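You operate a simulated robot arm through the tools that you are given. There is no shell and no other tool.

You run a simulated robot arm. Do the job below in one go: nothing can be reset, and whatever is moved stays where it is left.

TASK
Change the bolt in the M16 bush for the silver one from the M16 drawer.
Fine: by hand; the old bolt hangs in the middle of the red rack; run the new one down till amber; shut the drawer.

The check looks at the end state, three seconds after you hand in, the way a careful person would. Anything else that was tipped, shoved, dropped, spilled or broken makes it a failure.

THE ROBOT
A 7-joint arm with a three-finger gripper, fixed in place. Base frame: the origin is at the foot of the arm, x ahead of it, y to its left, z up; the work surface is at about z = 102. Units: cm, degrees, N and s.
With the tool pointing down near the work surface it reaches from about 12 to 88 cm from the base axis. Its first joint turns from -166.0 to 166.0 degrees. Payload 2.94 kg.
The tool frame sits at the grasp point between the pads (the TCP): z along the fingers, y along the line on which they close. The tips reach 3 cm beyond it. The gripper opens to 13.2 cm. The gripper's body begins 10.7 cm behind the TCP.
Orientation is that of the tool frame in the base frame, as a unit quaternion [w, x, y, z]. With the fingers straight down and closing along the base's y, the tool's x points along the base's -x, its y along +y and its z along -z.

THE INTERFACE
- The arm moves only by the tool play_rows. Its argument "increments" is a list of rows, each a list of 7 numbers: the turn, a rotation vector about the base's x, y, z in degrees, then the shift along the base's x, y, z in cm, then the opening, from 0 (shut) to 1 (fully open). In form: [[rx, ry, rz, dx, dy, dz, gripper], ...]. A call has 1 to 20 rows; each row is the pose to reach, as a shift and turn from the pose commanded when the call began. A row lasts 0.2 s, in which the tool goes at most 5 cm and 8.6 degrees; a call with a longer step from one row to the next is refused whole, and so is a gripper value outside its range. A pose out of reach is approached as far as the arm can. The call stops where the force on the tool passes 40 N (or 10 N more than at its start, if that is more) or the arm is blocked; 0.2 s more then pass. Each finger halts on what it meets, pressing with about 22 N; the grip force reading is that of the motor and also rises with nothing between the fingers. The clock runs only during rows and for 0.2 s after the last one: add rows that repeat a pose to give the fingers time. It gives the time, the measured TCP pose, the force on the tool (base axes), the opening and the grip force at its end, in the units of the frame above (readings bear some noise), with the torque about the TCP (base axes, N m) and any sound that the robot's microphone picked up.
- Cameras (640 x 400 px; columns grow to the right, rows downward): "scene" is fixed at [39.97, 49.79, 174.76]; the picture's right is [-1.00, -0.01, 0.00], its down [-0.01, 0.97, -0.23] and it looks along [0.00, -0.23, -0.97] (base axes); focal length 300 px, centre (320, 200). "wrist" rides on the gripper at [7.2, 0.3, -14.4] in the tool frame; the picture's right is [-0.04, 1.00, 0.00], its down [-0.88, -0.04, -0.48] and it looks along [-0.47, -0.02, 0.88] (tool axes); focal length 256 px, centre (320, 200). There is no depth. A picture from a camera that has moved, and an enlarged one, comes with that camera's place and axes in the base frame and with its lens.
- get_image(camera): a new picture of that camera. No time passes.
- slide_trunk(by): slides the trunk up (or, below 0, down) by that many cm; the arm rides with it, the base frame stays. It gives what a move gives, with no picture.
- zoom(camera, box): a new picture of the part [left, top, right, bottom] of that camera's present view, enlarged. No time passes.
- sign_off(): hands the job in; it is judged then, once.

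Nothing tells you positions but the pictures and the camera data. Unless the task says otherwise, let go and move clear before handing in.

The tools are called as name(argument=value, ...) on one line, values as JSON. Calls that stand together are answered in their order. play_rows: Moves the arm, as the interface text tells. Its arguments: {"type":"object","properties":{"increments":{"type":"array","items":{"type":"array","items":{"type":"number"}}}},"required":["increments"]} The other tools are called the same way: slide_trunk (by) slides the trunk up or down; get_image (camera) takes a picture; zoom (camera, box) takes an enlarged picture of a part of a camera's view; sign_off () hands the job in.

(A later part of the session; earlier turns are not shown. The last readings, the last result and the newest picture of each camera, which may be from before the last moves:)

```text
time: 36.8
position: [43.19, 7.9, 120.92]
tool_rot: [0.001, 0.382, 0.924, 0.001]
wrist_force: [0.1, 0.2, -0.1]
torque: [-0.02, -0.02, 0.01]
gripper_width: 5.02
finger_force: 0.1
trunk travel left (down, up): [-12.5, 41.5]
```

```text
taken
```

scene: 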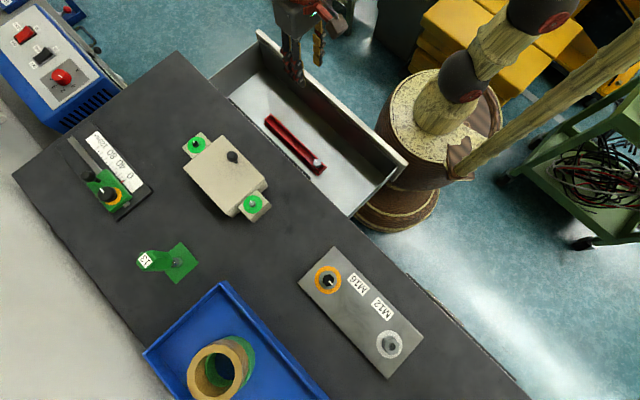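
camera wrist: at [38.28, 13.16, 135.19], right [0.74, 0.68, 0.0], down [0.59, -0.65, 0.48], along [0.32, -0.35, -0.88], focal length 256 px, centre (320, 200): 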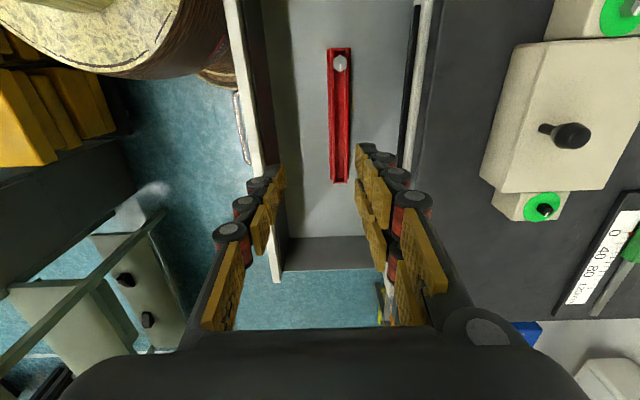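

zoom(camera="wrist", box=[290, 30, 390, 200])

zoom(camera="wrist", box=[310, 35, 370, 95])

zoom(camera="scene", box=[250, 100, 350, 190])

zoom(camera="scene", box=[300, 250, 360, 310])

```text
2.35 times, centred on (340, 115) of wrist
camera zoom: at [38.28, 13.16, 135.19], right [0.74, 0.68, 0.0], down [0.59, -0.65, 0.48], along [0.32, -0.35, -0.88], focal length 602 px, centre (273, 400)
```

zoom: 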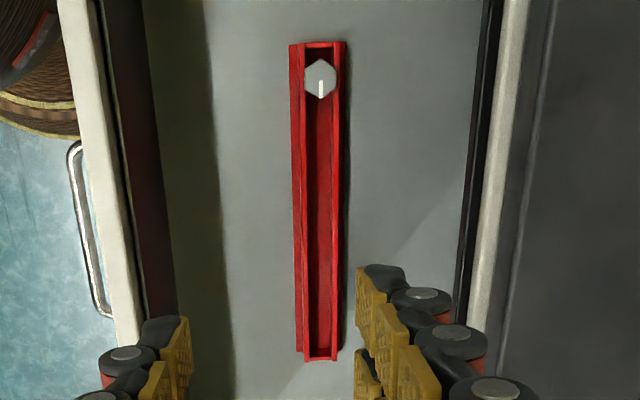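

```text
6.67 times, centred on (340, 65) of wrist
camera zoom: at [38.28, 13.16, 135.19], right [0.74, 0.68, 0.0], down [0.59, -0.65, 0.48], along [0.32, -0.35, -0.88], focal length 1707 px, centre (187, 1100)
```

zoom: 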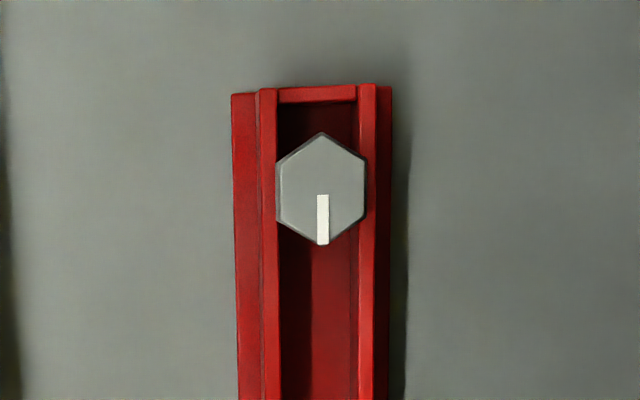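

```text
4.44 times, centred on (300, 145) of scene
camera zoom: at [39.97, 49.79, 174.76], right [-1.0, -0.01, 0.0], down [-0.01, 0.97, -0.23], along [0.0, -0.23, -0.97], focal length 1335 px, centre (409, 444)
```

zoom: 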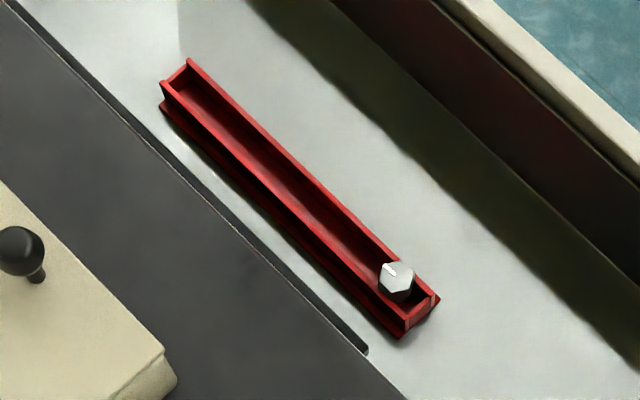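

```text
6.67 times, centred on (330, 280) of scene
camera zoom: at [39.97, 49.79, 174.76], right [-1.0, -0.01, 0.0], down [-0.01, 0.97, -0.23], along [0.0, -0.23, -0.97], focal length 2003 px, centre (253, -333)
```

zoom: 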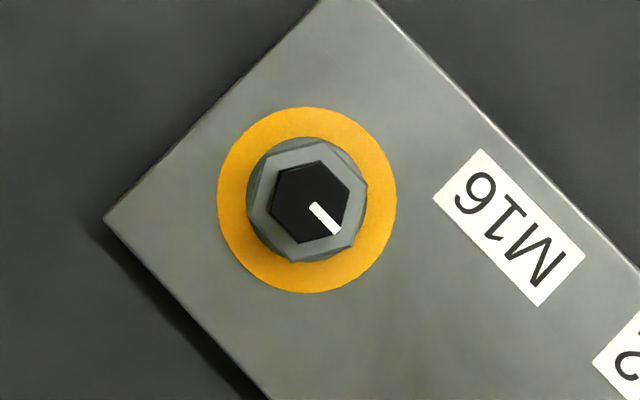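

The silver bolt hangs in the rack at about (41.2, 15.5), and the rack runs along u, with its middle near (48.8, 7.8). Next I'll raise the trunk again and inspect the M16 bush up close.

slide_trunk(by=15)

play_rows(increments=[[0, 0, 8, -0.5, 4, 0, 0.6], [0, 0, 16, -1, 8, 0, 0.8], [0, 0, 24, -1.5, 12, 0, 1], [0, 0, 32, -2, 16, 0, 1], [0, 0, 40, -2.5, 20, 0, 1], [0, 0, 48, -3, 24, 0, 1], [0, 0, 56, -3.5, 28, 0, 1], [0, 0, 64, -4, 32, 0, 1], [0, 0, 72, -4.5, 36, 0, 1], [0, 0, 80, -5, 40, 0, 1], [0, 0, 88, -5.3, 44, 0, 1], [0, 0, 90, -5.3, 44, 0, 1], [0, 0, 90, -5.3, 44, 0, 1]])

get_image(camera="wrist")

```text
time: 38.6
position: [43.12, 7.92, 135.87]
tool_rot: [0.001, 0.383, 0.924, 0.001]
wrist_force: [0.2, 0.0, 0.1]
torque: [-0.03, 0.0, 0.01]
gripper_width: 5.04
finger_force: 0.1
trunk travel left (down, up): [-27.5, 26.5]
```

```text
time: 41.4
position: [37.89, 52.09, 135.94]
tool_rot: [0.0, -0.385, 0.923, 0.001]
wrist_force: [0.0, -0.2, 1.3]
torque: [0.03, 0.0, 0.01]
gripper_width: 13.19
finger_force: 0.0
trunk travel left (down, up): [-27.5, 26.5]
```

```text
taken
camera wrist: at [32.63, 46.99, 150.17], right [-0.68, 0.74, 0.0], down [0.65, 0.6, 0.48], along [0.35, 0.32, -0.88], focal length 256 px, centre (320, 200)
```

wrist: 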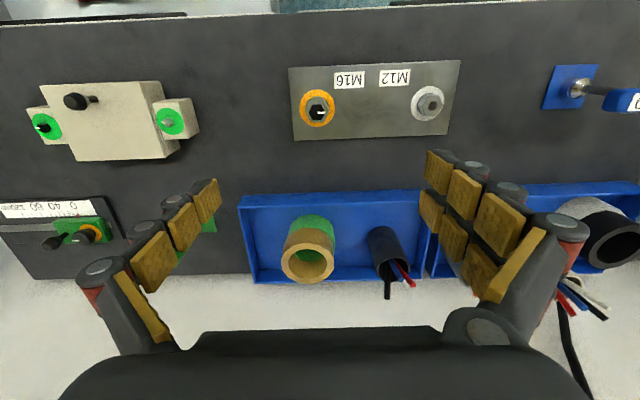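

zoom(camera="wrist", box=[290, 80, 350, 140])

zoom(camera="wrist", box=[280, 50, 480, 150])

```text
6.67 times, centred on (320, 110) of wrist
camera zoom: at [32.63, 46.99, 150.17], right [-0.68, 0.74, 0.0], down [0.65, 0.6, 0.48], along [0.35, 0.32, -0.88], focal length 1707 px, centre (320, 800)
```

zoom: 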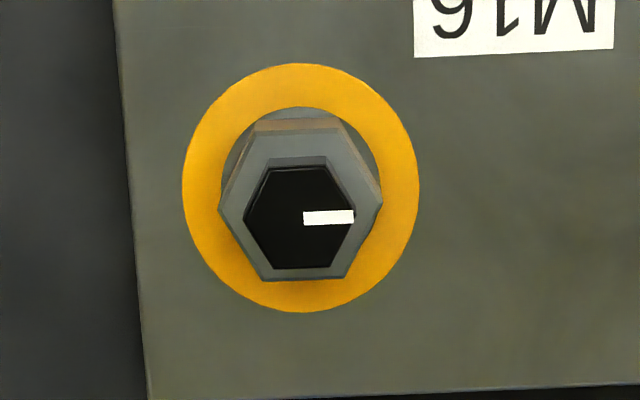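

```text
3.20 times, centred on (380, 100) of wrist
camera zoom: at [32.63, 46.99, 150.17], right [-0.68, 0.74, 0.0], down [0.65, 0.6, 0.48], along [0.35, 0.32, -0.88], focal length 819 px, centre (128, 520)
```

zoom: 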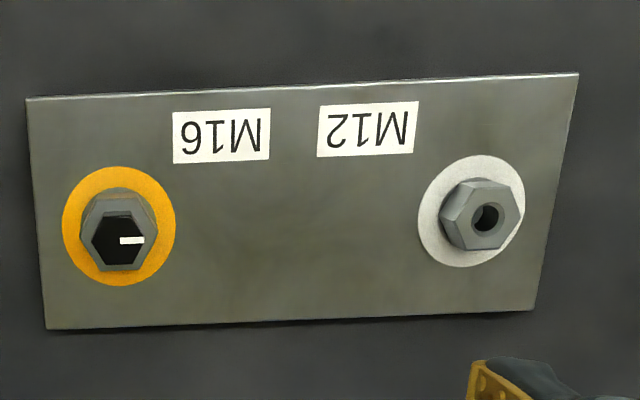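

The black bolt's hex head stands on a hex collar inside the amber ring, with its flats facing along the bench depth. I'll tilt for a side view to get the heights.

play_rows(increments=[[5.3, -5.3, 0, -2, -2, -2, 1], [10.6, -10.6, 0, -4, -4, -4, 1], [15.9, -15.9, 0, -5.5, -5.5, -7, 1], [21.2, -21.2, 0, -7, -7, -10, 1], [26.5, -26.5, 0, -7.5, -7.5, -12, 1], [31.8, -31.8, 0, -7.5, -7.5, -14, 1], [31.8, -31.8, 0, -7.5, -7.5, -14, 1]])

get_image(camera="wrist")

zoom(camera="wrist", box=[260, 140, 420, 280])

```text
time: 43.0
position: [30.29, 44.36, 122.06]
tool_rot: [0.352, -0.355, 0.853, 0.147]
wrist_force: [0.6, 0.5, 0.5]
torque: [0.0, -0.03, -0.02]
gripper_width: 13.2
finger_force: 0.1
trunk travel left (down, up): [-27.5, 26.5]
```

```text
taken
camera wrist: at [19.44, 33.73, 126.9], right [-0.69, 0.73, 0.03], down [0.23, 0.17, 0.96], along [0.69, 0.67, -0.29], focal length 256 px, centre (320, 200)
```

wrist: 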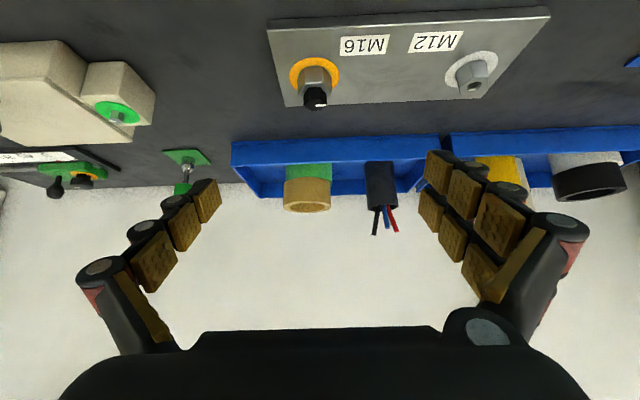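

```text
2.86 times, centred on (340, 210) of wrist
camera zoom: at [19.44, 33.73, 126.9], right [-0.69, 0.73, 0.03], down [0.23, 0.17, 0.96], along [0.69, 0.67, -0.29], focal length 731 px, centre (263, 171)
```

zoom: 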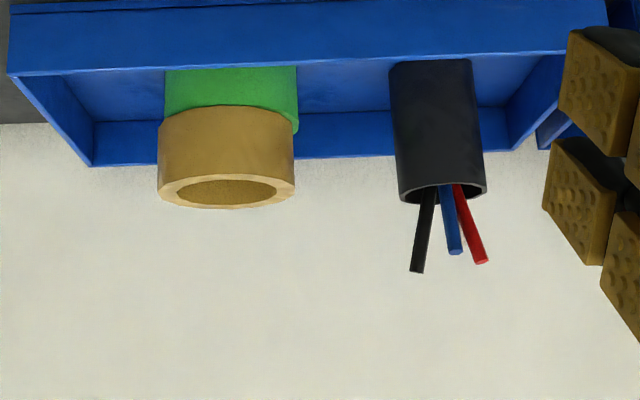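

zoom(camera="wrist", box=[270, 40, 370, 120])

zoom(camera="wrist", box=[430, 30, 530, 110])

zoom(camera="wrist", box=[0, 60, 220, 200])

```text
5.00 times, centred on (320, 80) of wrist
camera zoom: at [19.44, 33.73, 126.9], right [-0.69, 0.73, 0.03], down [0.23, 0.17, 0.96], along [0.69, 0.67, -0.29], focal length 1280 px, centre (320, 800)
```

zoom: 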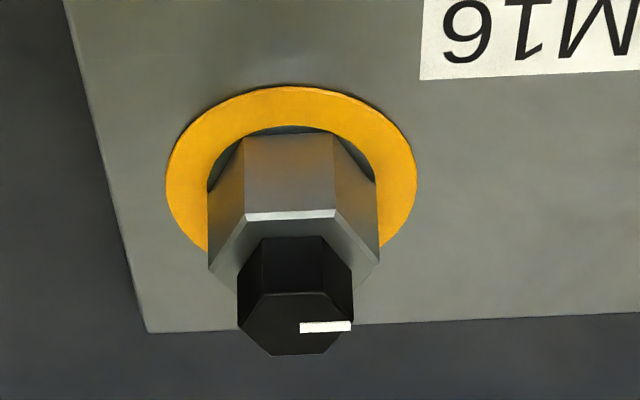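

```text
5.00 times, centred on (480, 70) of wrist
camera zoom: at [19.44, 33.73, 126.9], right [-0.69, 0.73, 0.03], down [0.23, 0.17, 0.96], along [0.69, 0.67, -0.29], focal length 1280 px, centre (-480, 850)
```

zoom: 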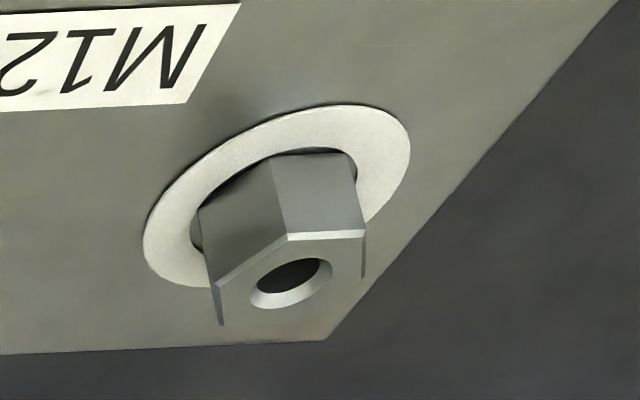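

```text
2.86 times, centred on (110, 130) of wrist
camera zoom: at [19.44, 33.73, 126.9], right [-0.69, 0.73, 0.03], down [0.23, 0.17, 0.96], along [0.69, 0.67, -0.29], focal length 731 px, centre (920, 400)
```

zoom: 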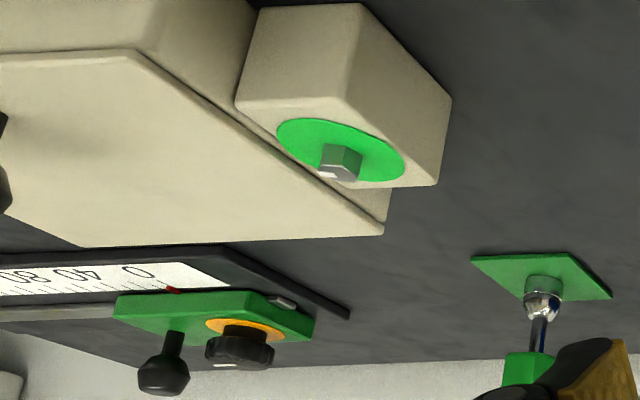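

The old head spans about z = 106 to 107.5 above the collar, centred near (38.0, 51.5), with flats facing ±n. I'll go upright above it and turn the fingers to close across those flats.

play_rows(increments=[[-5.3, 5.3, 0, 0, 0, 2, 1], [-10.6, 10.6, 0, 1.5, 1.5, 4, 0.8], [-15.9, 15.9, 0, 3, 3, 5, 0.6], [-21.2, 21.2, 0, 4.5, 4.5, 6, 0.45], [-26.5, 26.5, 0, 6, 6, 6, 0.36], [-31.8, 31.8, 0, 7.7, 7.1, 6, 0.36], [-31.8, 31.8, 0, 7.7, 7.1, 6, 0.36]])

play_rows(increments=[[0, 0, -8.2, 0, 0, -1, 0.36], [0, 0, -16.4, 0, 0, -2, 0.36], [0, 0, -24.6, 0, 0, -3, 0.36], [0, 0, -32.8, 0, 0, -4, 0.36], [0, 0, -41, 0, 0, -5, 0.36], [0, 0, -49.2, 0, 0, -6, 0.36], [0, 0, -57.4, 0, 0, -7, 0.36], [0, 0, -65.6, 0, 0, -8, 0.36], [0, 0, -73.8, 0, 0, -9, 0.36], [0, 0, -82, 0, 0, -10, 0.36], [0, 0, -90, 0, 0, -10, 0.36], [0, 0, -90, 0, 0, -10, 0.36]])

get_image(camera="wrist")

zoom(camera="wrist", box=[240, 100, 400, 220])

```text
time: 44.6
position: [38.03, 51.43, 128.1]
tool_rot: [0.0, -0.383, 0.924, 0.001]
wrist_force: [1.1, 0.7, 0.1]
torque: [0.02, -0.03, 0.02]
gripper_width: 4.74
finger_force: 0.1
trunk travel left (down, up): [-27.5, 26.5]
```

```text
time: 47.2
position: [38.08, 51.55, 117.8]
tool_rot: [0.0, 0.382, 0.924, 0.001]
wrist_force: [-0.8, -0.6, 0.3]
torque: [0.01, 0.01, 0.0]
gripper_width: 4.75
finger_force: 0.1
trunk travel left (down, up): [-27.5, 26.5]
```

```text
taken
camera wrist: at [33.14, 56.72, 132.11], right [0.74, 0.68, 0.0], down [0.59, -0.65, 0.48], along [0.32, -0.35, -0.88], focal length 256 px, centre (320, 200)
```

wrist: 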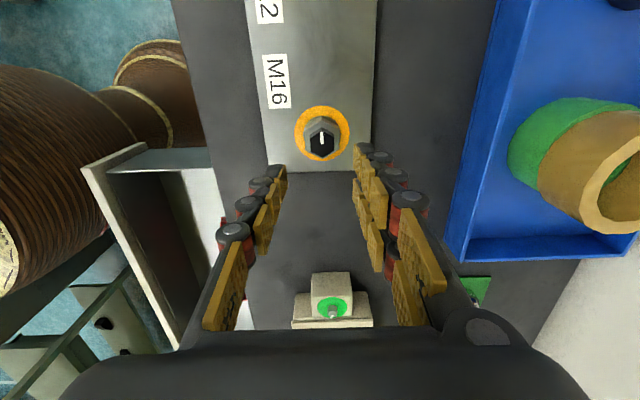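

```text
3.33 times, centred on (320, 160) of wrist
camera zoom: at [33.14, 56.72, 132.11], right [0.74, 0.68, 0.0], down [0.59, -0.65, 0.48], along [0.32, -0.35, -0.88], focal length 853 px, centre (320, 333)
```

zoom: 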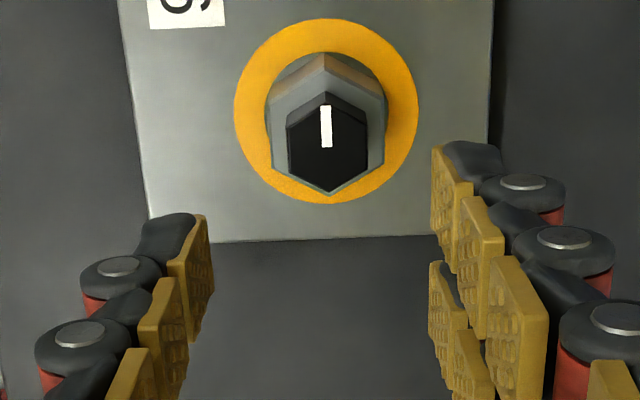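

The bolt is right on the tool axis. I'll descend so the finger tips sit just above the collar, and close on the head.

play_rows(increments=[[0, 0, 0, 0, 0, -2.5, 0.36], [0, 0, 0, 0, 0, -5, 0.36], [0, 0, 0, 0, 0, -7, 0.36], [0, 0, 0, 0, 0, -8, 0.36], [0, 0, 0, 0, 0, -8.4, 0.36], [0, 0, 0, 0, 0, -8.4, 0.36]])

play_rows(increments=[[0, 0, 0, 0, 0, 0, 0.25], [0, 0, 0, 0, 0, 0, 0.15], [0, 0, 0, 0, 0, 0, 0.0], [0, 0, 0, 0, 0, 0, 0.0], [0, 0, 0, 0, 0, 0, 0.0]])

get_image(camera="wrist")

zoom(camera="scene", box=[280, 230, 380, 310])

```text
time: 48.6
position: [38.08, 51.5, 109.46]
tool_rot: [0.0, 0.382, 0.924, 0.0]
wrist_force: [0.2, 0.0, 0.1]
torque: [-0.01, 0.0, 0.03]
gripper_width: 4.75
finger_force: 0.1
trunk travel left (down, up): [-27.5, 26.5]
```

```text
time: 49.8
position: [38.2, 51.61, 109.55]
tool_rot: [0.0, 0.382, 0.924, 0.002]
wrist_force: [10.9, 12.2, -0.5]
torque: [0.3, -0.33, -0.01]
gripper_width: 2.35
finger_force: 22.2
trunk travel left (down, up): [-27.5, 26.5]
```

```text
taken
camera wrist: at [33.3, 56.82, 123.74], right [0.74, 0.68, 0.0], down [0.59, -0.65, 0.48], along [0.32, -0.35, -0.88], focal length 256 px, centre (320, 200)
```

wrist: 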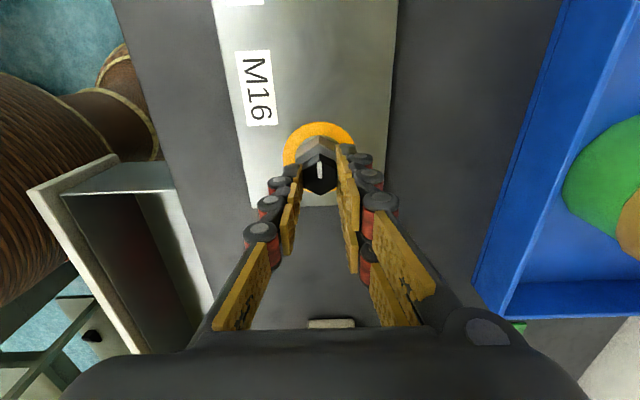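

```text
5.00 times, centred on (330, 270) of scene
camera zoom: at [39.97, 49.79, 174.76], right [-1.0, -0.01, 0.0], down [-0.01, 0.97, -0.23], along [0.0, -0.23, -0.97], focal length 1502 px, centre (270, -150)
```

zoom: 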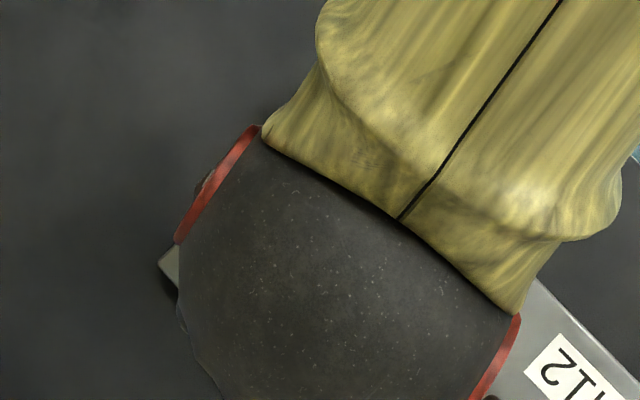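

Gripped at 2.35 cm across the flats, but there's about 16 N of sideways load. I'll shift slightly along +n to null that before turning.

play_rows(increments=[[0, 0, 0, 0.07, 0.07, 0, 0], [0, 0, 0, 0.14, 0.14, 0, 0], [0, 0, 0, 0.14, 0.14, 0, 0]])

```text
time: 50.6
position: [38.22, 51.55, 109.48]
tool_rot: [0.0, 0.382, 0.924, 0.0]
wrist_force: [7.4, 2.9, 2.1]
torque: [0.11, -0.23, -0.03]
gripper_width: 2.36
finger_force: 22.0
trunk travel left (down, up): [-27.5, 26.5]
```

The load is much reduced. Now I'll try a first gentle counter-clockwise turn.

play_rows(increments=[[0, 0, 4, 0.04, 0.02, 0, 0], [0, 0, 8, 0.06, 0.03, 0, 0], [0, 0, 12, 0.08, 0.03, 0.01, 0], [0, 0, 16, 0.08, 0.03, 0.01, 0], [0, 0, 20, 0.08, 0.03, 0.01, 0], [0, 0, 24, 0.08, 0.03, 0.01, 0], [0, 0, 30, 0.08, 0.03, 0.015, 0], [0, 0, 30, 0.08, 0.03, 0.015, 0]])

get_image(camera="wrist")

zoom(camera="wrist", box=[270, 110, 370, 210])

```text
time: 52.4
position: [38.19, 51.64, 109.56]
tool_rot: [0.0, 0.128, 0.992, 0.001]
wrist_force: [-4.2, -3.0, 3.0]
torque: [-0.16, 0.16, 0.01]
gripper_width: 2.35
finger_force: 21.9
trunk travel left (down, up): [-27.5, 26.5]
```

```text
taken
camera wrist: at [31.35, 53.7, 123.79], right [0.3, 0.95, 0.0], down [0.84, -0.26, 0.48], along [0.46, -0.14, -0.88], focal length 256 px, centre (320, 200)
```

wrist: 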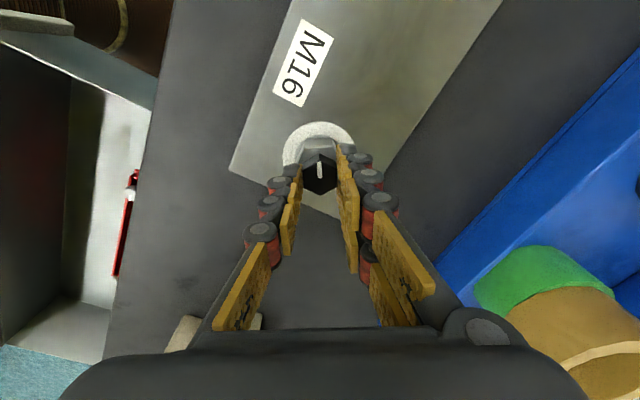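

```text
4.00 times, centred on (320, 160) of wrist
camera zoom: at [31.35, 53.7, 123.79], right [0.3, 0.95, 0.0], down [0.84, -0.26, 0.48], along [0.46, -0.14, -0.88], focal length 1024 px, centre (320, 360)
```

zoom: 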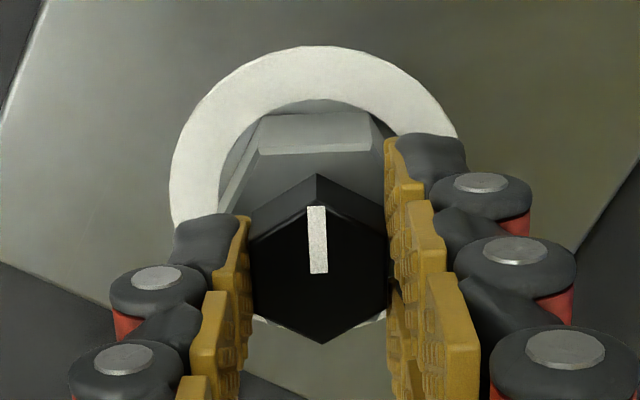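

The bolt turned with the fingers and the ring has gone white, so amber marks the seated position. I'll keep unscrewing and let the tool rise about 2 mm per turn.

play_rows(increments=[[0, 0, 8, 0, 0, 0.005, 0], [0, 0, 16, 0, 0, 0.01, 0], [0, 0, 24, 0, 0, 0.014, 0], [0, 0, 32, 0, 0, 0.018, 0], [0, 0, 40, 0, 0, 0.022, 0], [0, 0, 48, 0, 0, 0.027, 0], [0, 0, 56, 0, 0, 0.031, 0], [0, 0, 64, 0, 0, 0.036, 0], [0, 0, 72, 0, 0, 0.04, 0], [0, 0, 80, 0, 0, 0.045, 0], [0, 0, 88, 0, 0, 0.05, 0], [0, 0, 96, 0, 0, 0.054, 0], [0, 0, 104, 0, 0, 0.058, 0], [0, 0, 112, 0, 0, 0.062, 0], [0, 0, 120, 0, 0, 0.067, 0], [0, 0, 128, 0, 0, 0.071, 0], [0, 0, 136, 0, 0, 0.075, 0], [0, 0, 144, 0, 0, 0.08, 0], [0, 0, 150, 0, 0, 0.083, 0], [0, 0, 150, 0, 0, 0.083, 0]])

get_image(camera="wrist")

zoom(camera="wrist", box=[270, 110, 370, 210])

get_image(camera="scene")

```text
time: 56.6
position: [38.27, 51.64, 109.76]
tool_rot: [0.001, 0.925, -0.381, -0.001]
wrist_force: [-6.4, 0.2, 13.9]
torque: [-0.02, 0.21, -0.02]
gripper_width: 2.38
finger_force: 21.8
trunk travel left (down, up): [-27.5, 26.5]
```

```text
taken
camera wrist: at [43.13, 46.28, 123.93], right [-0.73, -0.68, 0.0], down [-0.6, 0.65, 0.48], along [-0.32, 0.35, -0.88], focal length 256 px, centre (320, 200)
```

wrist: 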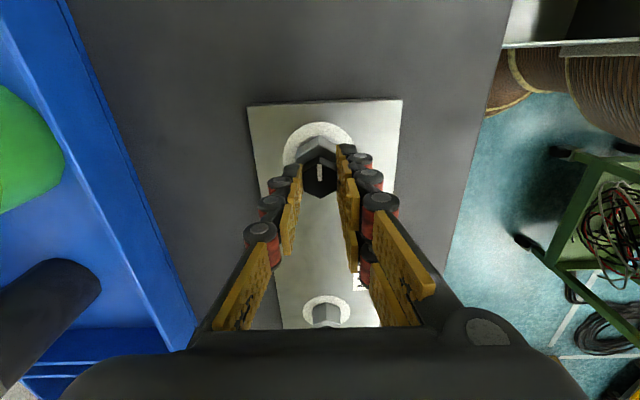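

```text
4.00 times, centred on (320, 160) of wrist
camera zoom: at [43.13, 46.28, 123.93], right [-0.73, -0.68, 0.0], down [-0.6, 0.65, 0.48], along [-0.32, 0.35, -0.88], focal length 1024 px, centre (320, 360)
```

zoom: 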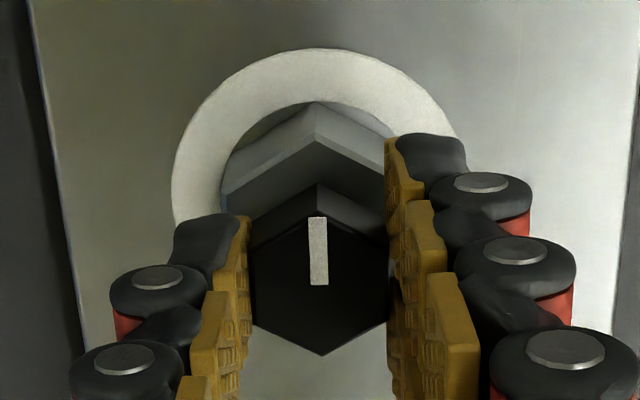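

```text
taken
```

scene: 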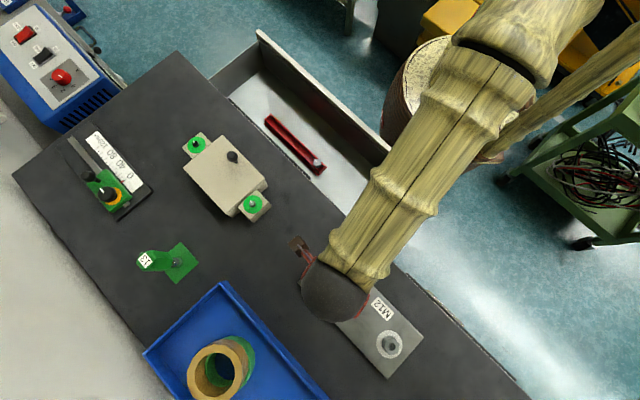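

The bolt is coming up faster than 2 mm per turn (14 N of upward push), so I'll raise more per turn. Next I'll open, rotate back 180° and regrip.

play_rows(increments=[[0, 0, 0, 0, 0, 0.1, 0.1], [0, 0, 0, 0, 0, 0.12, 0.3], [0, 0, 0, 0, 0, 0.12, 0.36], [0, 0, 0, 0, 0, 0.12, 0.36], [0, 0, -8.5, 0, 0, 0.12, 0.36], [0, 0, -17, 0, 0, 0.12, 0.36], [0, 0, -25.5, 0, 0, 0.12, 0.36], [0, 0, -34, 0, 0, 0.12, 0.36], [0, 0, -42.5, 0, 0, 0.12, 0.36], [0, 0, -51, 0, 0, 0.12, 0.36], [0, 0, -59.5, 0, 0, 0.12, 0.36], [0, 0, -68, 0, 0, 0.12, 0.36], [0, 0, -76.5, 0, 0, 0.12, 0.36], [0, 0, -85, 0, 0, 0.12, 0.36], [0, 0, -93.5, 0, 0, 0.12, 0.36], [0, 0, -102, 0, 0, 0.12, 0.36], [0, 0, -110.5, 0, 0, 0.12, 0.36], [0, 0, -119, 0, 0, 0.12, 0.36], [0, 0, -127.5, 0, 0, 0.12, 0.36], [0, 0, -136, 0, 0, 0.12, 0.36]])

play_rows(increments=[[0, 0, -8.5, 0, 0, 0, 0.36], [0, 0, -17, 0, 0, 0, 0.36], [0, 0, -25.5, 0, 0, 0, 0.36], [0, 0, -34, 0, 0, 0, 0.36], [0, 0, -42.5, 0, 0, 0, 0.36], [0, 0, -44, 0, 0, 0, 0.36], [0, 0, -44, 0, 0, 0, 0.36]])

get_image(camera="wrist")

zoom(camera="wrist", box=[270, 110, 370, 210])

```text
time: 60.8
position: [38.27, 51.78, 109.69]
tool_rot: [0.0, 0.009, 1.0, 0.001]
wrist_force: [-0.5, -1.1, -0.9]
torque: [-0.01, 0.02, 0.0]
gripper_width: 4.76
finger_force: 0.1
trunk travel left (down, up): [-27.5, 26.5]
```

```text
time: 62.4
position: [38.3, 51.58, 109.61]
tool_rot: [0.0, 0.383, 0.924, 0.001]
wrist_force: [0.5, -0.5, 0.4]
torque: [-0.03, 0.01, -0.01]
gripper_width: 4.75
finger_force: 0.1
trunk travel left (down, up): [-27.5, 26.5]
```

```text
taken
camera wrist: at [33.36, 56.9, 123.95], right [0.74, 0.68, 0.0], down [0.59, -0.65, 0.48], along [0.32, -0.35, -0.88], focal length 256 px, centre (320, 200)
```

wrist: 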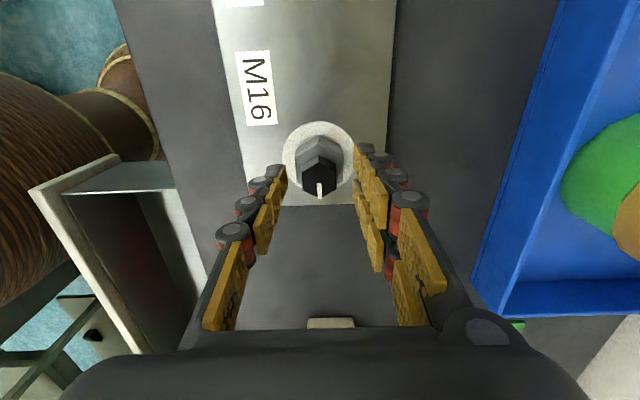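

```text
4.00 times, centred on (320, 160) of wrist
camera zoom: at [33.36, 56.9, 123.95], right [0.74, 0.68, 0.0], down [0.59, -0.65, 0.48], along [0.32, -0.35, -0.88], focal length 1024 px, centre (320, 360)
```

zoom: 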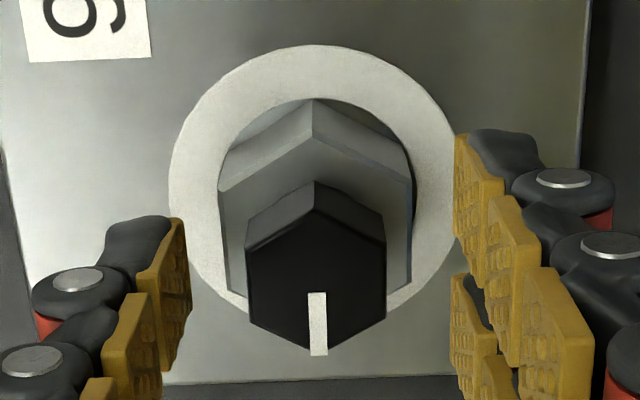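

The bolt has turned 180°, and the mark now points the other way. Regripping and turning again, with more lift this time.

play_rows(increments=[[0, 0, 0, 0, 0, 0, 0.2], [0, 0, 0, 0, 0, 0, 0.1], [0, 0, 0, 0, 0, 0, 0.0], [0, 0, 0, 0, 0, 0, 0.0], [0, 0, 0, 0, 0, 0, 0.0], [0, 0, 8, 0, 0, 0.01, 0], [0, 0, 16, 0, 0, 0.02, 0], [0, 0, 24, 0, 0, 0.03, 0], [0, 0, 32, 0, 0, 0.035, 0], [0, 0, 40, 0, 0, 0.045, 0], [0, 0, 48, 0, 0, 0.055, 0], [0, 0, 56, 0, 0, 0.06, 0], [0, 0, 64, 0, 0, 0.07, 0], [0, 0, 72, 0, 0, 0.08, 0], [0, 0, 80, 0, 0, 0.09, 0], [0, 0, 88, 0, 0, 0.1, 0], [0, 0, 96, 0, 0, 0.11, 0], [0, 0, 104, 0, 0, 0.115, 0], [0, 0, 112, 0, 0, 0.125, 0], [0, 0, 120, 0, 0, 0.13, 0]])

play_rows(increments=[[0, 0, 8, 0, 0, 0.01, 0], [0, 0, 16, 0, 0, 0.02, 0], [0, 0, 24, 0, 0, 0.03, 0], [0, 0, 32, 0, 0, 0.035, 0], [0, 0, 40, 0, 0, 0.045, 0], [0, 0, 48, 0, 0, 0.055, 0], [0, 0, 56, 0, 0, 0.06, 0], [0, 0, 60, 0, 0, 0.065, 0], [0, 0, 60, 0, 0, 0.065, 0]])

get_image(camera="wrist")

zoom(camera="wrist", box=[270, 110, 370, 210])

```text
time: 66.6
position: [38.29, 51.88, 110.03]
tool_rot: [0.001, -0.611, 0.792, 0.002]
wrist_force: [-2.0, 12.4, 0.2]
torque: [0.37, 0.02, -0.29]
gripper_width: 2.37
finger_force: 22.1
trunk travel left (down, up): [-27.5, 26.5]
```

```text
time: 68.6
position: [37.91, 51.89, 109.92]
tool_rot: [0.002, 0.924, -0.382, 0.0]
wrist_force: [-25.2, 14.4, 0.5]
torque: [0.4, 0.71, -0.36]
gripper_width: 2.35
finger_force: 21.7
trunk travel left (down, up): [-27.5, 26.5]
```

```text
taken
camera wrist: at [42.97, 46.5, 124.09], right [-0.74, -0.68, 0.0], down [-0.6, 0.65, 0.48], along [-0.32, 0.35, -0.88], focal length 256 px, centre (320, 200)
```

wrist: 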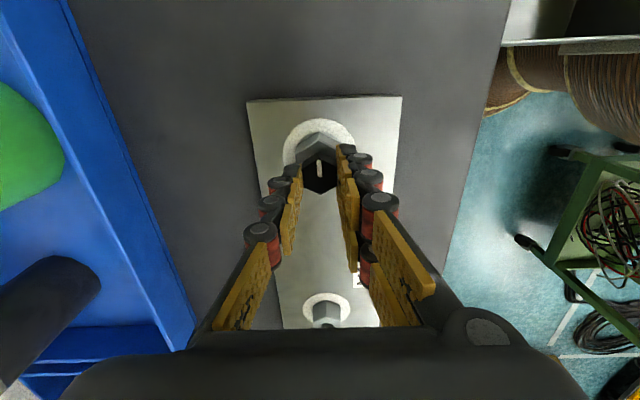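

```text
4.00 times, centred on (320, 160) of wrist
camera zoom: at [42.97, 46.5, 124.09], right [-0.74, -0.68, 0.0], down [-0.6, 0.65, 0.48], along [-0.32, 0.35, -0.88], focal length 1024 px, centre (320, 360)
```

zoom: 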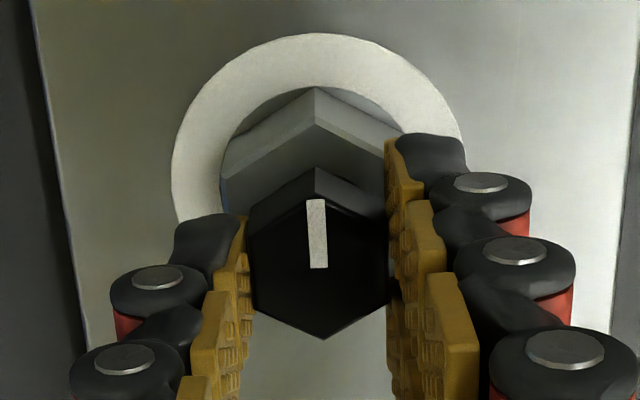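

The mark now points the same way in the world as before this cycle, so the fingers slipped around the head instead of turning it. I'll open and check the bolt before trying again.

play_rows(increments=[[0, 0, 0, 0, 0, 0, 0.15], [0, 0, 0, 0, 0, 0, 0.36], [0, 0, 0, 0, 0, 0, 0.36], [0, 0, 0, 0, 0, 0, 0.36]])

get_image(camera="wrist")

zoom(camera="wrist", box=[270, 110, 370, 210])

```text
time: 69.6
position: [38.31, 51.59, 109.81]
tool_rot: [0.0, 0.924, -0.382, 0.0]
wrist_force: [0.0, -0.1, 0.1]
torque: [0.03, 0.02, -0.04]
gripper_width: 4.71
finger_force: 0.1
trunk travel left (down, up): [-27.5, 26.5]
```

```text
taken
camera wrist: at [43.27, 46.34, 124.1], right [-0.74, -0.68, 0.0], down [-0.59, 0.65, 0.48], along [-0.32, 0.35, -0.88], focal length 256 px, centre (320, 200)
```

wrist: 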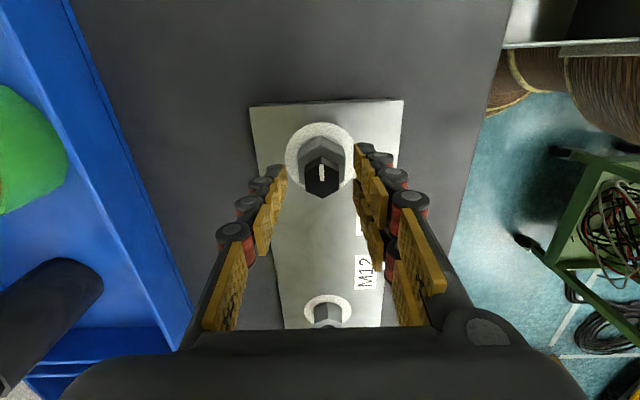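

```text
4.00 times, centred on (320, 160) of wrist
camera zoom: at [43.27, 46.34, 124.1], right [-0.74, -0.68, 0.0], down [-0.59, 0.65, 0.48], along [-0.32, 0.35, -0.88], focal length 1024 px, centre (320, 360)
```

zoom: 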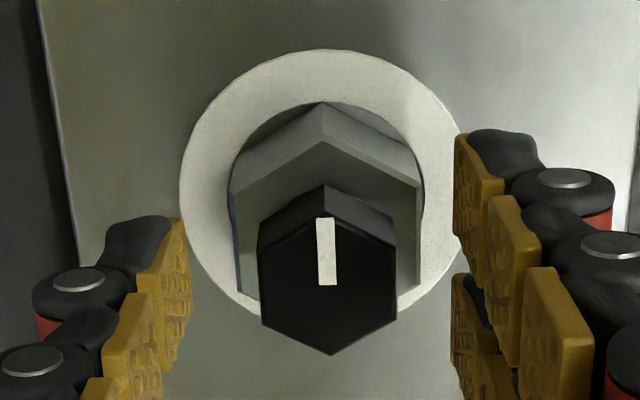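

I'd like a proper side view again to see how far the bolt has risen. I'll lift clear, rotate back and tilt as before.

play_rows(increments=[[0, 0, 0, 0, 0, 3, 0.36], [0, 0, 0, 0, 0, 7, 0.36], [0, 0, -8.5, 0, 0, 10, 0.36], [0, 0, -17, 0, 0, 12, 0.36], [0, 0, -25.5, 0, 0, 14, 0.36], [0, 0, -34, 0, 0, 16, 0.4], [0, 0, -42.5, 0, 0, 18, 0.6], [0, 0, -51, -1, -1, 18, 0.8], [0, 0, -59.5, -2, -2, 18, 1], [0, 0, -68, -3, -3, 18, 1], [0, 0, -76.5, -4, -4, 18, 1], [0, 0, -85, -5, -5, 18, 1], [0, 0, -90, -6, -6, 18, 1], [0, 0, -90, -6, -6, 18, 1]])

play_rows(increments=[[5.3, -5.3, 0, 0, 0, 0, 1], [10.6, -10.6, 0, 0, 0, 0, 1], [15.9, -15.9, 0, -1, -1, -2, 1], [21.2, -21.2, 0, -1.5, -1.5, -4, 1], [26.5, -26.5, 0, -2, -1.5, -6, 1], [31.8, -31.8, 0, -2, -1.2, -7.8, 1], [31.8, -31.8, 0, -2, -1.2, -7.8, 1]])

zoom(camera="wrist", box=[270, 40, 370, 120])

get_image(camera="wrist")

```text
time: 72.6
position: [32.2, 45.68, 127.88]
tool_rot: [-0.001, -0.383, 0.924, 0.0]
wrist_force: [0.6, 0.2, 0.2]
torque: [-0.01, 0.0, -0.03]
gripper_width: 13.19
finger_force: 0.0
trunk travel left (down, up): [-27.5, 26.5]
```

```text
time: 74.2
position: [30.22, 44.52, 120.18]
tool_rot: [0.353, -0.355, 0.853, 0.148]
wrist_force: [-1.0, -0.1, -0.1]
torque: [-0.02, 0.01, 0.0]
gripper_width: 13.18
finger_force: 0.0
trunk travel left (down, up): [-27.5, 26.5]
```

```text
5.00 times, centred on (320, 80) of wrist
camera zoom: at [19.29, 33.83, 125.08], right [-0.69, 0.73, 0.03], down [0.23, 0.17, 0.96], along [0.69, 0.67, -0.29], focal length 1280 px, centre (320, 800)
```

zoom: 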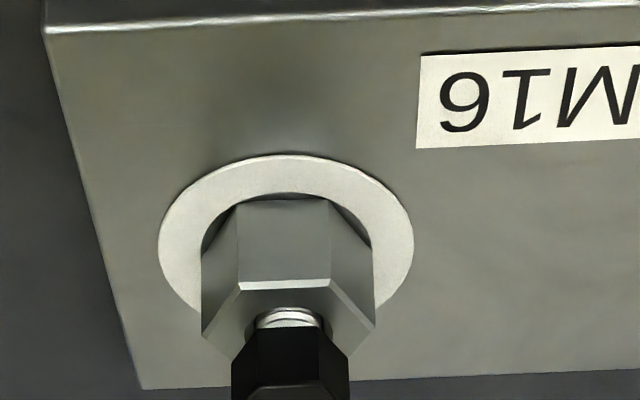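

```text
taken
camera wrist: at [19.29, 33.83, 125.08], right [-0.69, 0.73, 0.03], down [0.23, 0.17, 0.96], along [0.69, 0.67, -0.29], focal length 256 px, centre (320, 200)
```

wrist: 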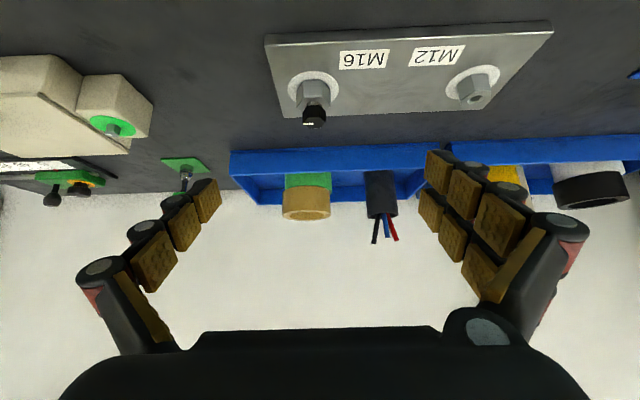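

zoom(camera="wrist", box=[280, 70, 350, 140])

```text
5.71 times, centred on (315, 105) of wrist
camera zoom: at [19.29, 33.83, 125.08], right [-0.69, 0.73, 0.03], down [0.23, 0.17, 0.96], along [0.69, 0.67, -0.29], focal length 1463 px, centre (349, 743)
```

zoom: 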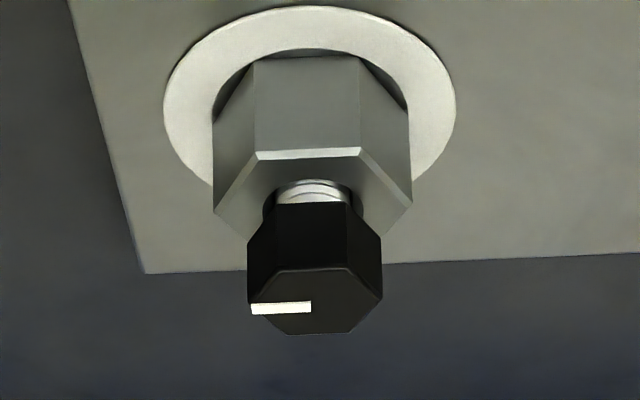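

The bolt has risen about 6 mm and its shank is showing under the head. I'll regrip it and test whether it now lifts out or needs more turning.

play_rows(increments=[[-5.3, 5.3, 0, 0, 0, 2, 1], [-10.6, 10.6, 0, 1.5, 1.5, 4, 0.8], [-15.9, 15.9, 0, 3, 3, 5, 0.6], [-21.2, 21.2, 0, 4.5, 4.5, 6, 0.45], [-26.5, 26.5, 0, 6, 6, 6, 0.36], [-31.8, 31.8, 0, 8, 7.05, 6, 0.36], [-31.8, 31.8, 0, 8, 7.05, 6, 0.36]])

play_rows(increments=[[0, 0, -8.2, 0, 0, -1, 0.36], [0, 0, -16.4, 0, 0, -2, 0.36], [0, 0, -24.6, 0, 0, -3, 0.36], [0, 0, -32.8, 0, 0, -4, 0.36], [0, 0, -41, 0, 0, -5, 0.36], [0, 0, -49.2, 0, 0, -6, 0.36], [0, 0, -57.4, 0, 0, -7, 0.36], [0, 0, -65.6, 0, 0, -8, 0.36], [0, 0, -73.8, 0, 0, -9, 0.36], [0, 0, -82, 0, 0, -10, 0.36], [0, 0, -90, 0, 0, -11, 0.36], [0, 0, -90, 0, 0, -11, 0.36]])

get_image(camera="wrist")

zoom(camera="wrist", box=[260, 90, 380, 210])

```text
time: 75.8
position: [38.38, 51.45, 126.34]
tool_rot: [0.0, -0.384, 0.923, 0.002]
wrist_force: [1.0, -0.3, -0.2]
torque: [0.01, -0.01, 0.01]
gripper_width: 4.74
finger_force: 0.0
trunk travel left (down, up): [-27.5, 26.5]
```

```text
time: 78.4
position: [38.32, 51.62, 115.06]
tool_rot: [0.001, 0.383, 0.924, 0.001]
wrist_force: [-0.5, 0.2, -0.4]
torque: [0.03, 0.02, 0.01]
gripper_width: 4.75
finger_force: 0.1
trunk travel left (down, up): [-27.5, 26.5]
```

```text
taken
camera wrist: at [33.44, 56.93, 129.41], right [0.74, 0.68, 0.0], down [0.59, -0.65, 0.48], along [0.32, -0.35, -0.88], focal length 256 px, centre (320, 200)
```

wrist: 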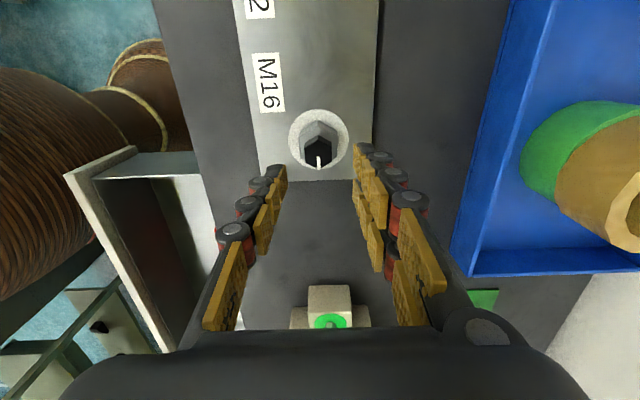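

```text
3.33 times, centred on (320, 150) of wrist
camera zoom: at [33.44, 56.93, 129.41], right [0.74, 0.68, 0.0], down [0.59, -0.65, 0.48], along [0.32, -0.35, -0.88], focal length 853 px, centre (320, 367)
```

zoom: 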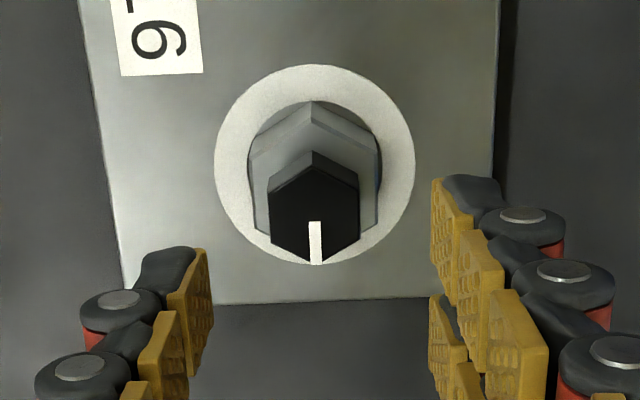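

play_rows(increments=[[0, 0, 0, -0.1, -0.05, -2.5, 0.36], [0, 0, 0, -0.1, -0.05, -4.5, 0.36], [0, 0, 0, -0.1, -0.05, -5.5, 0.36], [0, 0, 0, -0.1, -0.05, -5.5, 0.2], [0, 0, 0, -0.1, -0.05, -5.5, 0.1], [0, 0, 0, -0.1, -0.05, -5.5, 0.0], [0, 0, 0, -0.1, -0.05, -5.5, 0.0], [0, 0, 0, -0.1, -0.05, -5.5, 0.0]])

play_rows(increments=[[0, 0, 0, 0, 0, 0.04, 0], [0, 0, 0, 0, 0, 0.08, 0], [0, 0, 0, 0, 0, 0.08, 0]])

```text
time: 80.2
position: [38.16, 51.61, 109.72]
tool_rot: [0.0, 0.382, 0.924, 0.001]
wrist_force: [5.4, 5.0, -0.4]
torque: [0.14, -0.14, 0.0]
gripper_width: 2.36
finger_force: 21.8
trunk travel left (down, up): [-27.5, 26.5]
```

```text
time: 81.0
position: [38.18, 51.55, 109.69]
tool_rot: [0.0, 0.382, 0.924, 0.001]
wrist_force: [8.1, 8.3, -2.5]
torque: [0.22, -0.21, 0.0]
gripper_width: 2.35
finger_force: 22.1
trunk travel left (down, up): [-27.5, 26.5]
```

play_rows(increments=[[0, 0, 0, 0.05, 0.05, 0, 0], [0, 0, 4, 0.05, 0.05, 0.01, 0], [0, 0, 8, 0.05, 0.05, 0.02, 0], [0, 0, 12, 0.05, 0.05, 0.03, 0], [0, 0, 16, 0.05, 0.05, 0.04, 0], [0, 0, 20, 0.05, 0.05, 0.05, 0], [0, 0, 24, 0.05, 0.05, 0.06, 0], [0, 0, 24, 0.05, 0.05, 0.06, 0]])

zoom(camera="wrist", box=[270, 110, 370, 210])

```text
time: 82.8
position: [38.2, 51.46, 109.76]
tool_rot: [0.0, 0.181, 0.984, 0.001]
wrist_force: [0.0, 0.1, -0.2]
torque: [-0.02, -0.02, 0.0]
gripper_width: 2.46
finger_force: 22.1
trunk travel left (down, up): [-27.5, 26.5]
```

```text
4.00 times, centred on (320, 160) of wrist
camera zoom: at [31.58, 54.32, 124.02], right [0.4, 0.92, 0.0], down [0.81, -0.35, 0.48], along [0.44, -0.19, -0.88], focal length 1024 px, centre (320, 360)
```

zoom: 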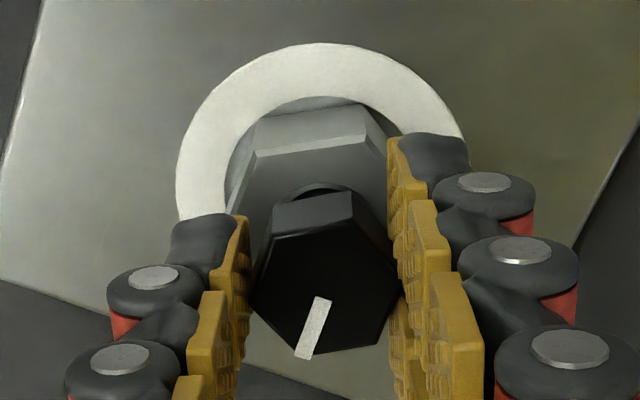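

The head isn't following the fingers and the torque is near zero, so the thread may already be disengaged or at its end. I'll line up with the flats again and try a gentle straight lift while watching the force.

play_rows(increments=[[0, 0, -6, 0, 0, 0, 0], [0, 0, -12, 0, 0, 0, 0], [0, 0, -18, 0, 0, 0, 0], [0, 0, -24, 0, 0, 0, 0], [0, 0, -24, 0, 0, 0, 0]])

play_rows(increments=[[0, 0, 0, 0, 0, 0.05, 0], [0, 0, 0, 0, 0, 0.1, 0], [0, 0, 0, 0, 0, 0.15, 0], [0, 0, 0, 0, 0, 0.15, 0]])

zoom(camera="wrist", box=[270, 110, 370, 210])

```text
time: 84.0
position: [38.09, 51.51, 109.75]
tool_rot: [0.0, 0.382, 0.924, 0.001]
wrist_force: [0.1, 0.1, -0.3]
torque: [0.03, 0.0, -0.01]
gripper_width: 2.49
finger_force: 22.0
trunk travel left (down, up): [-27.5, 26.5]
```

```text
time: 85.0
position: [38.17, 51.59, 109.94]
tool_rot: [0.001, 0.381, 0.924, 0.0]
wrist_force: [0.1, -0.1, -0.6]
torque: [0.03, -0.04, -0.02]
gripper_width: 2.45
finger_force: 21.9
trunk travel left (down, up): [-27.5, 26.5]
```

```text
4.00 times, centred on (320, 160) of wrist
camera zoom: at [33.29, 56.74, 124.12], right [0.74, 0.68, 0.0], down [0.59, -0.65, 0.48], along [0.32, -0.35, -0.88], focal length 1024 px, centre (320, 360)
```

zoom: 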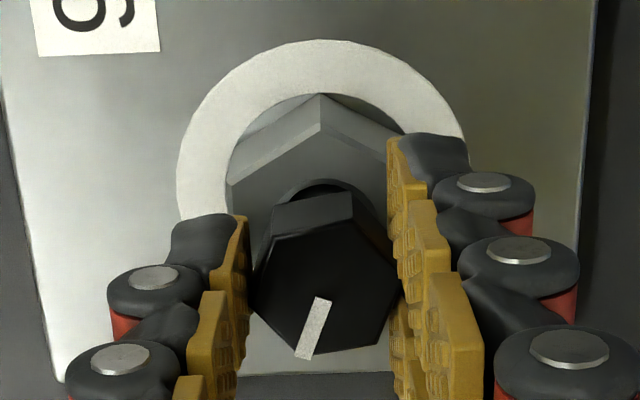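

The bolt now moves freely with the fingers, with only about 0.6 N of load, so it's out of the thread. But it's held askew on its corners, so I'll let it settle in the bush and regrip flush.

play_rows(increments=[[0, 0, 0, 0, 0, 0, 0.1], [0, 0, 0, 0, 0, 0, 0.2], [0, 0, 0, 0, 0, 0, 0.36], [0, 0, 0, 0, 0, 0, 0.36], [0, 0, 0, 0, 0, 0, 0.36]])

zoom(camera="wrist", box=[270, 110, 370, 210])

```text
time: 86.2
position: [38.17, 51.4, 109.86]
tool_rot: [0.001, 0.382, 0.924, 0.001]
wrist_force: [-0.4, -0.3, 0.4]
torque: [-0.02, 0.02, 0.02]
gripper_width: 4.76
finger_force: 0.1
trunk travel left (down, up): [-27.5, 26.5]
```

```text
4.00 times, centred on (320, 160) of wrist
camera zoom: at [33.29, 56.74, 124.12], right [0.74, 0.68, 0.0], down [0.59, -0.65, 0.48], along [0.32, -0.35, -0.88], focal length 1024 px, centre (320, 360)
```

zoom: 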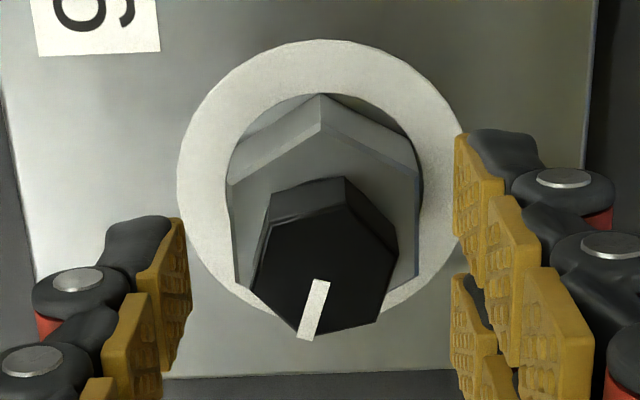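

play_rows(increments=[[0, 0, -8, 0, 0, -0.2, 0.36], [0, 0, -16, 0, 0, -0.35, 0.36], [0, 0, -16, 0, 0, -0.35, 0.3], [0, 0, -16, 0, 0, -0.35, 0.2], [0, 0, -16, 0, 0, -0.35, 0.1], [0, 0, -16, 0, 0, -0.35, 0.0], [0, 0, -16, 0, 0, -0.35, 0.0], [0, 0, -16, 0, 0, -0.35, 0.0]])

zoom(camera="wrist", box=[270, 110, 370, 210])

```text
time: 88.0
position: [38.16, 51.45, 109.63]
tool_rot: [0.0, 0.507, 0.862, 0.001]
wrist_force: [0.6, 0.2, 0.3]
torque: [0.01, -0.01, 0.01]
gripper_width: 2.35
finger_force: 22.2
trunk travel left (down, up): [-27.5, 26.5]
```

```text
4.00 times, centred on (320, 160) of wrist
camera zoom: at [34.99, 57.87, 123.86], right [0.89, 0.45, 0.0], down [0.39, -0.79, 0.48], along [0.21, -0.42, -0.88], focal length 1024 px, centre (320, 360)
```

zoom: 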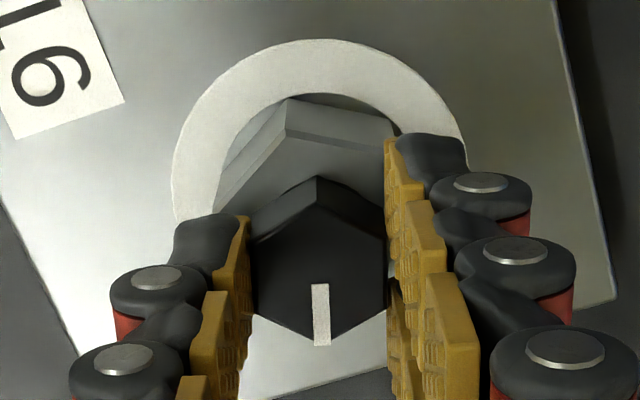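

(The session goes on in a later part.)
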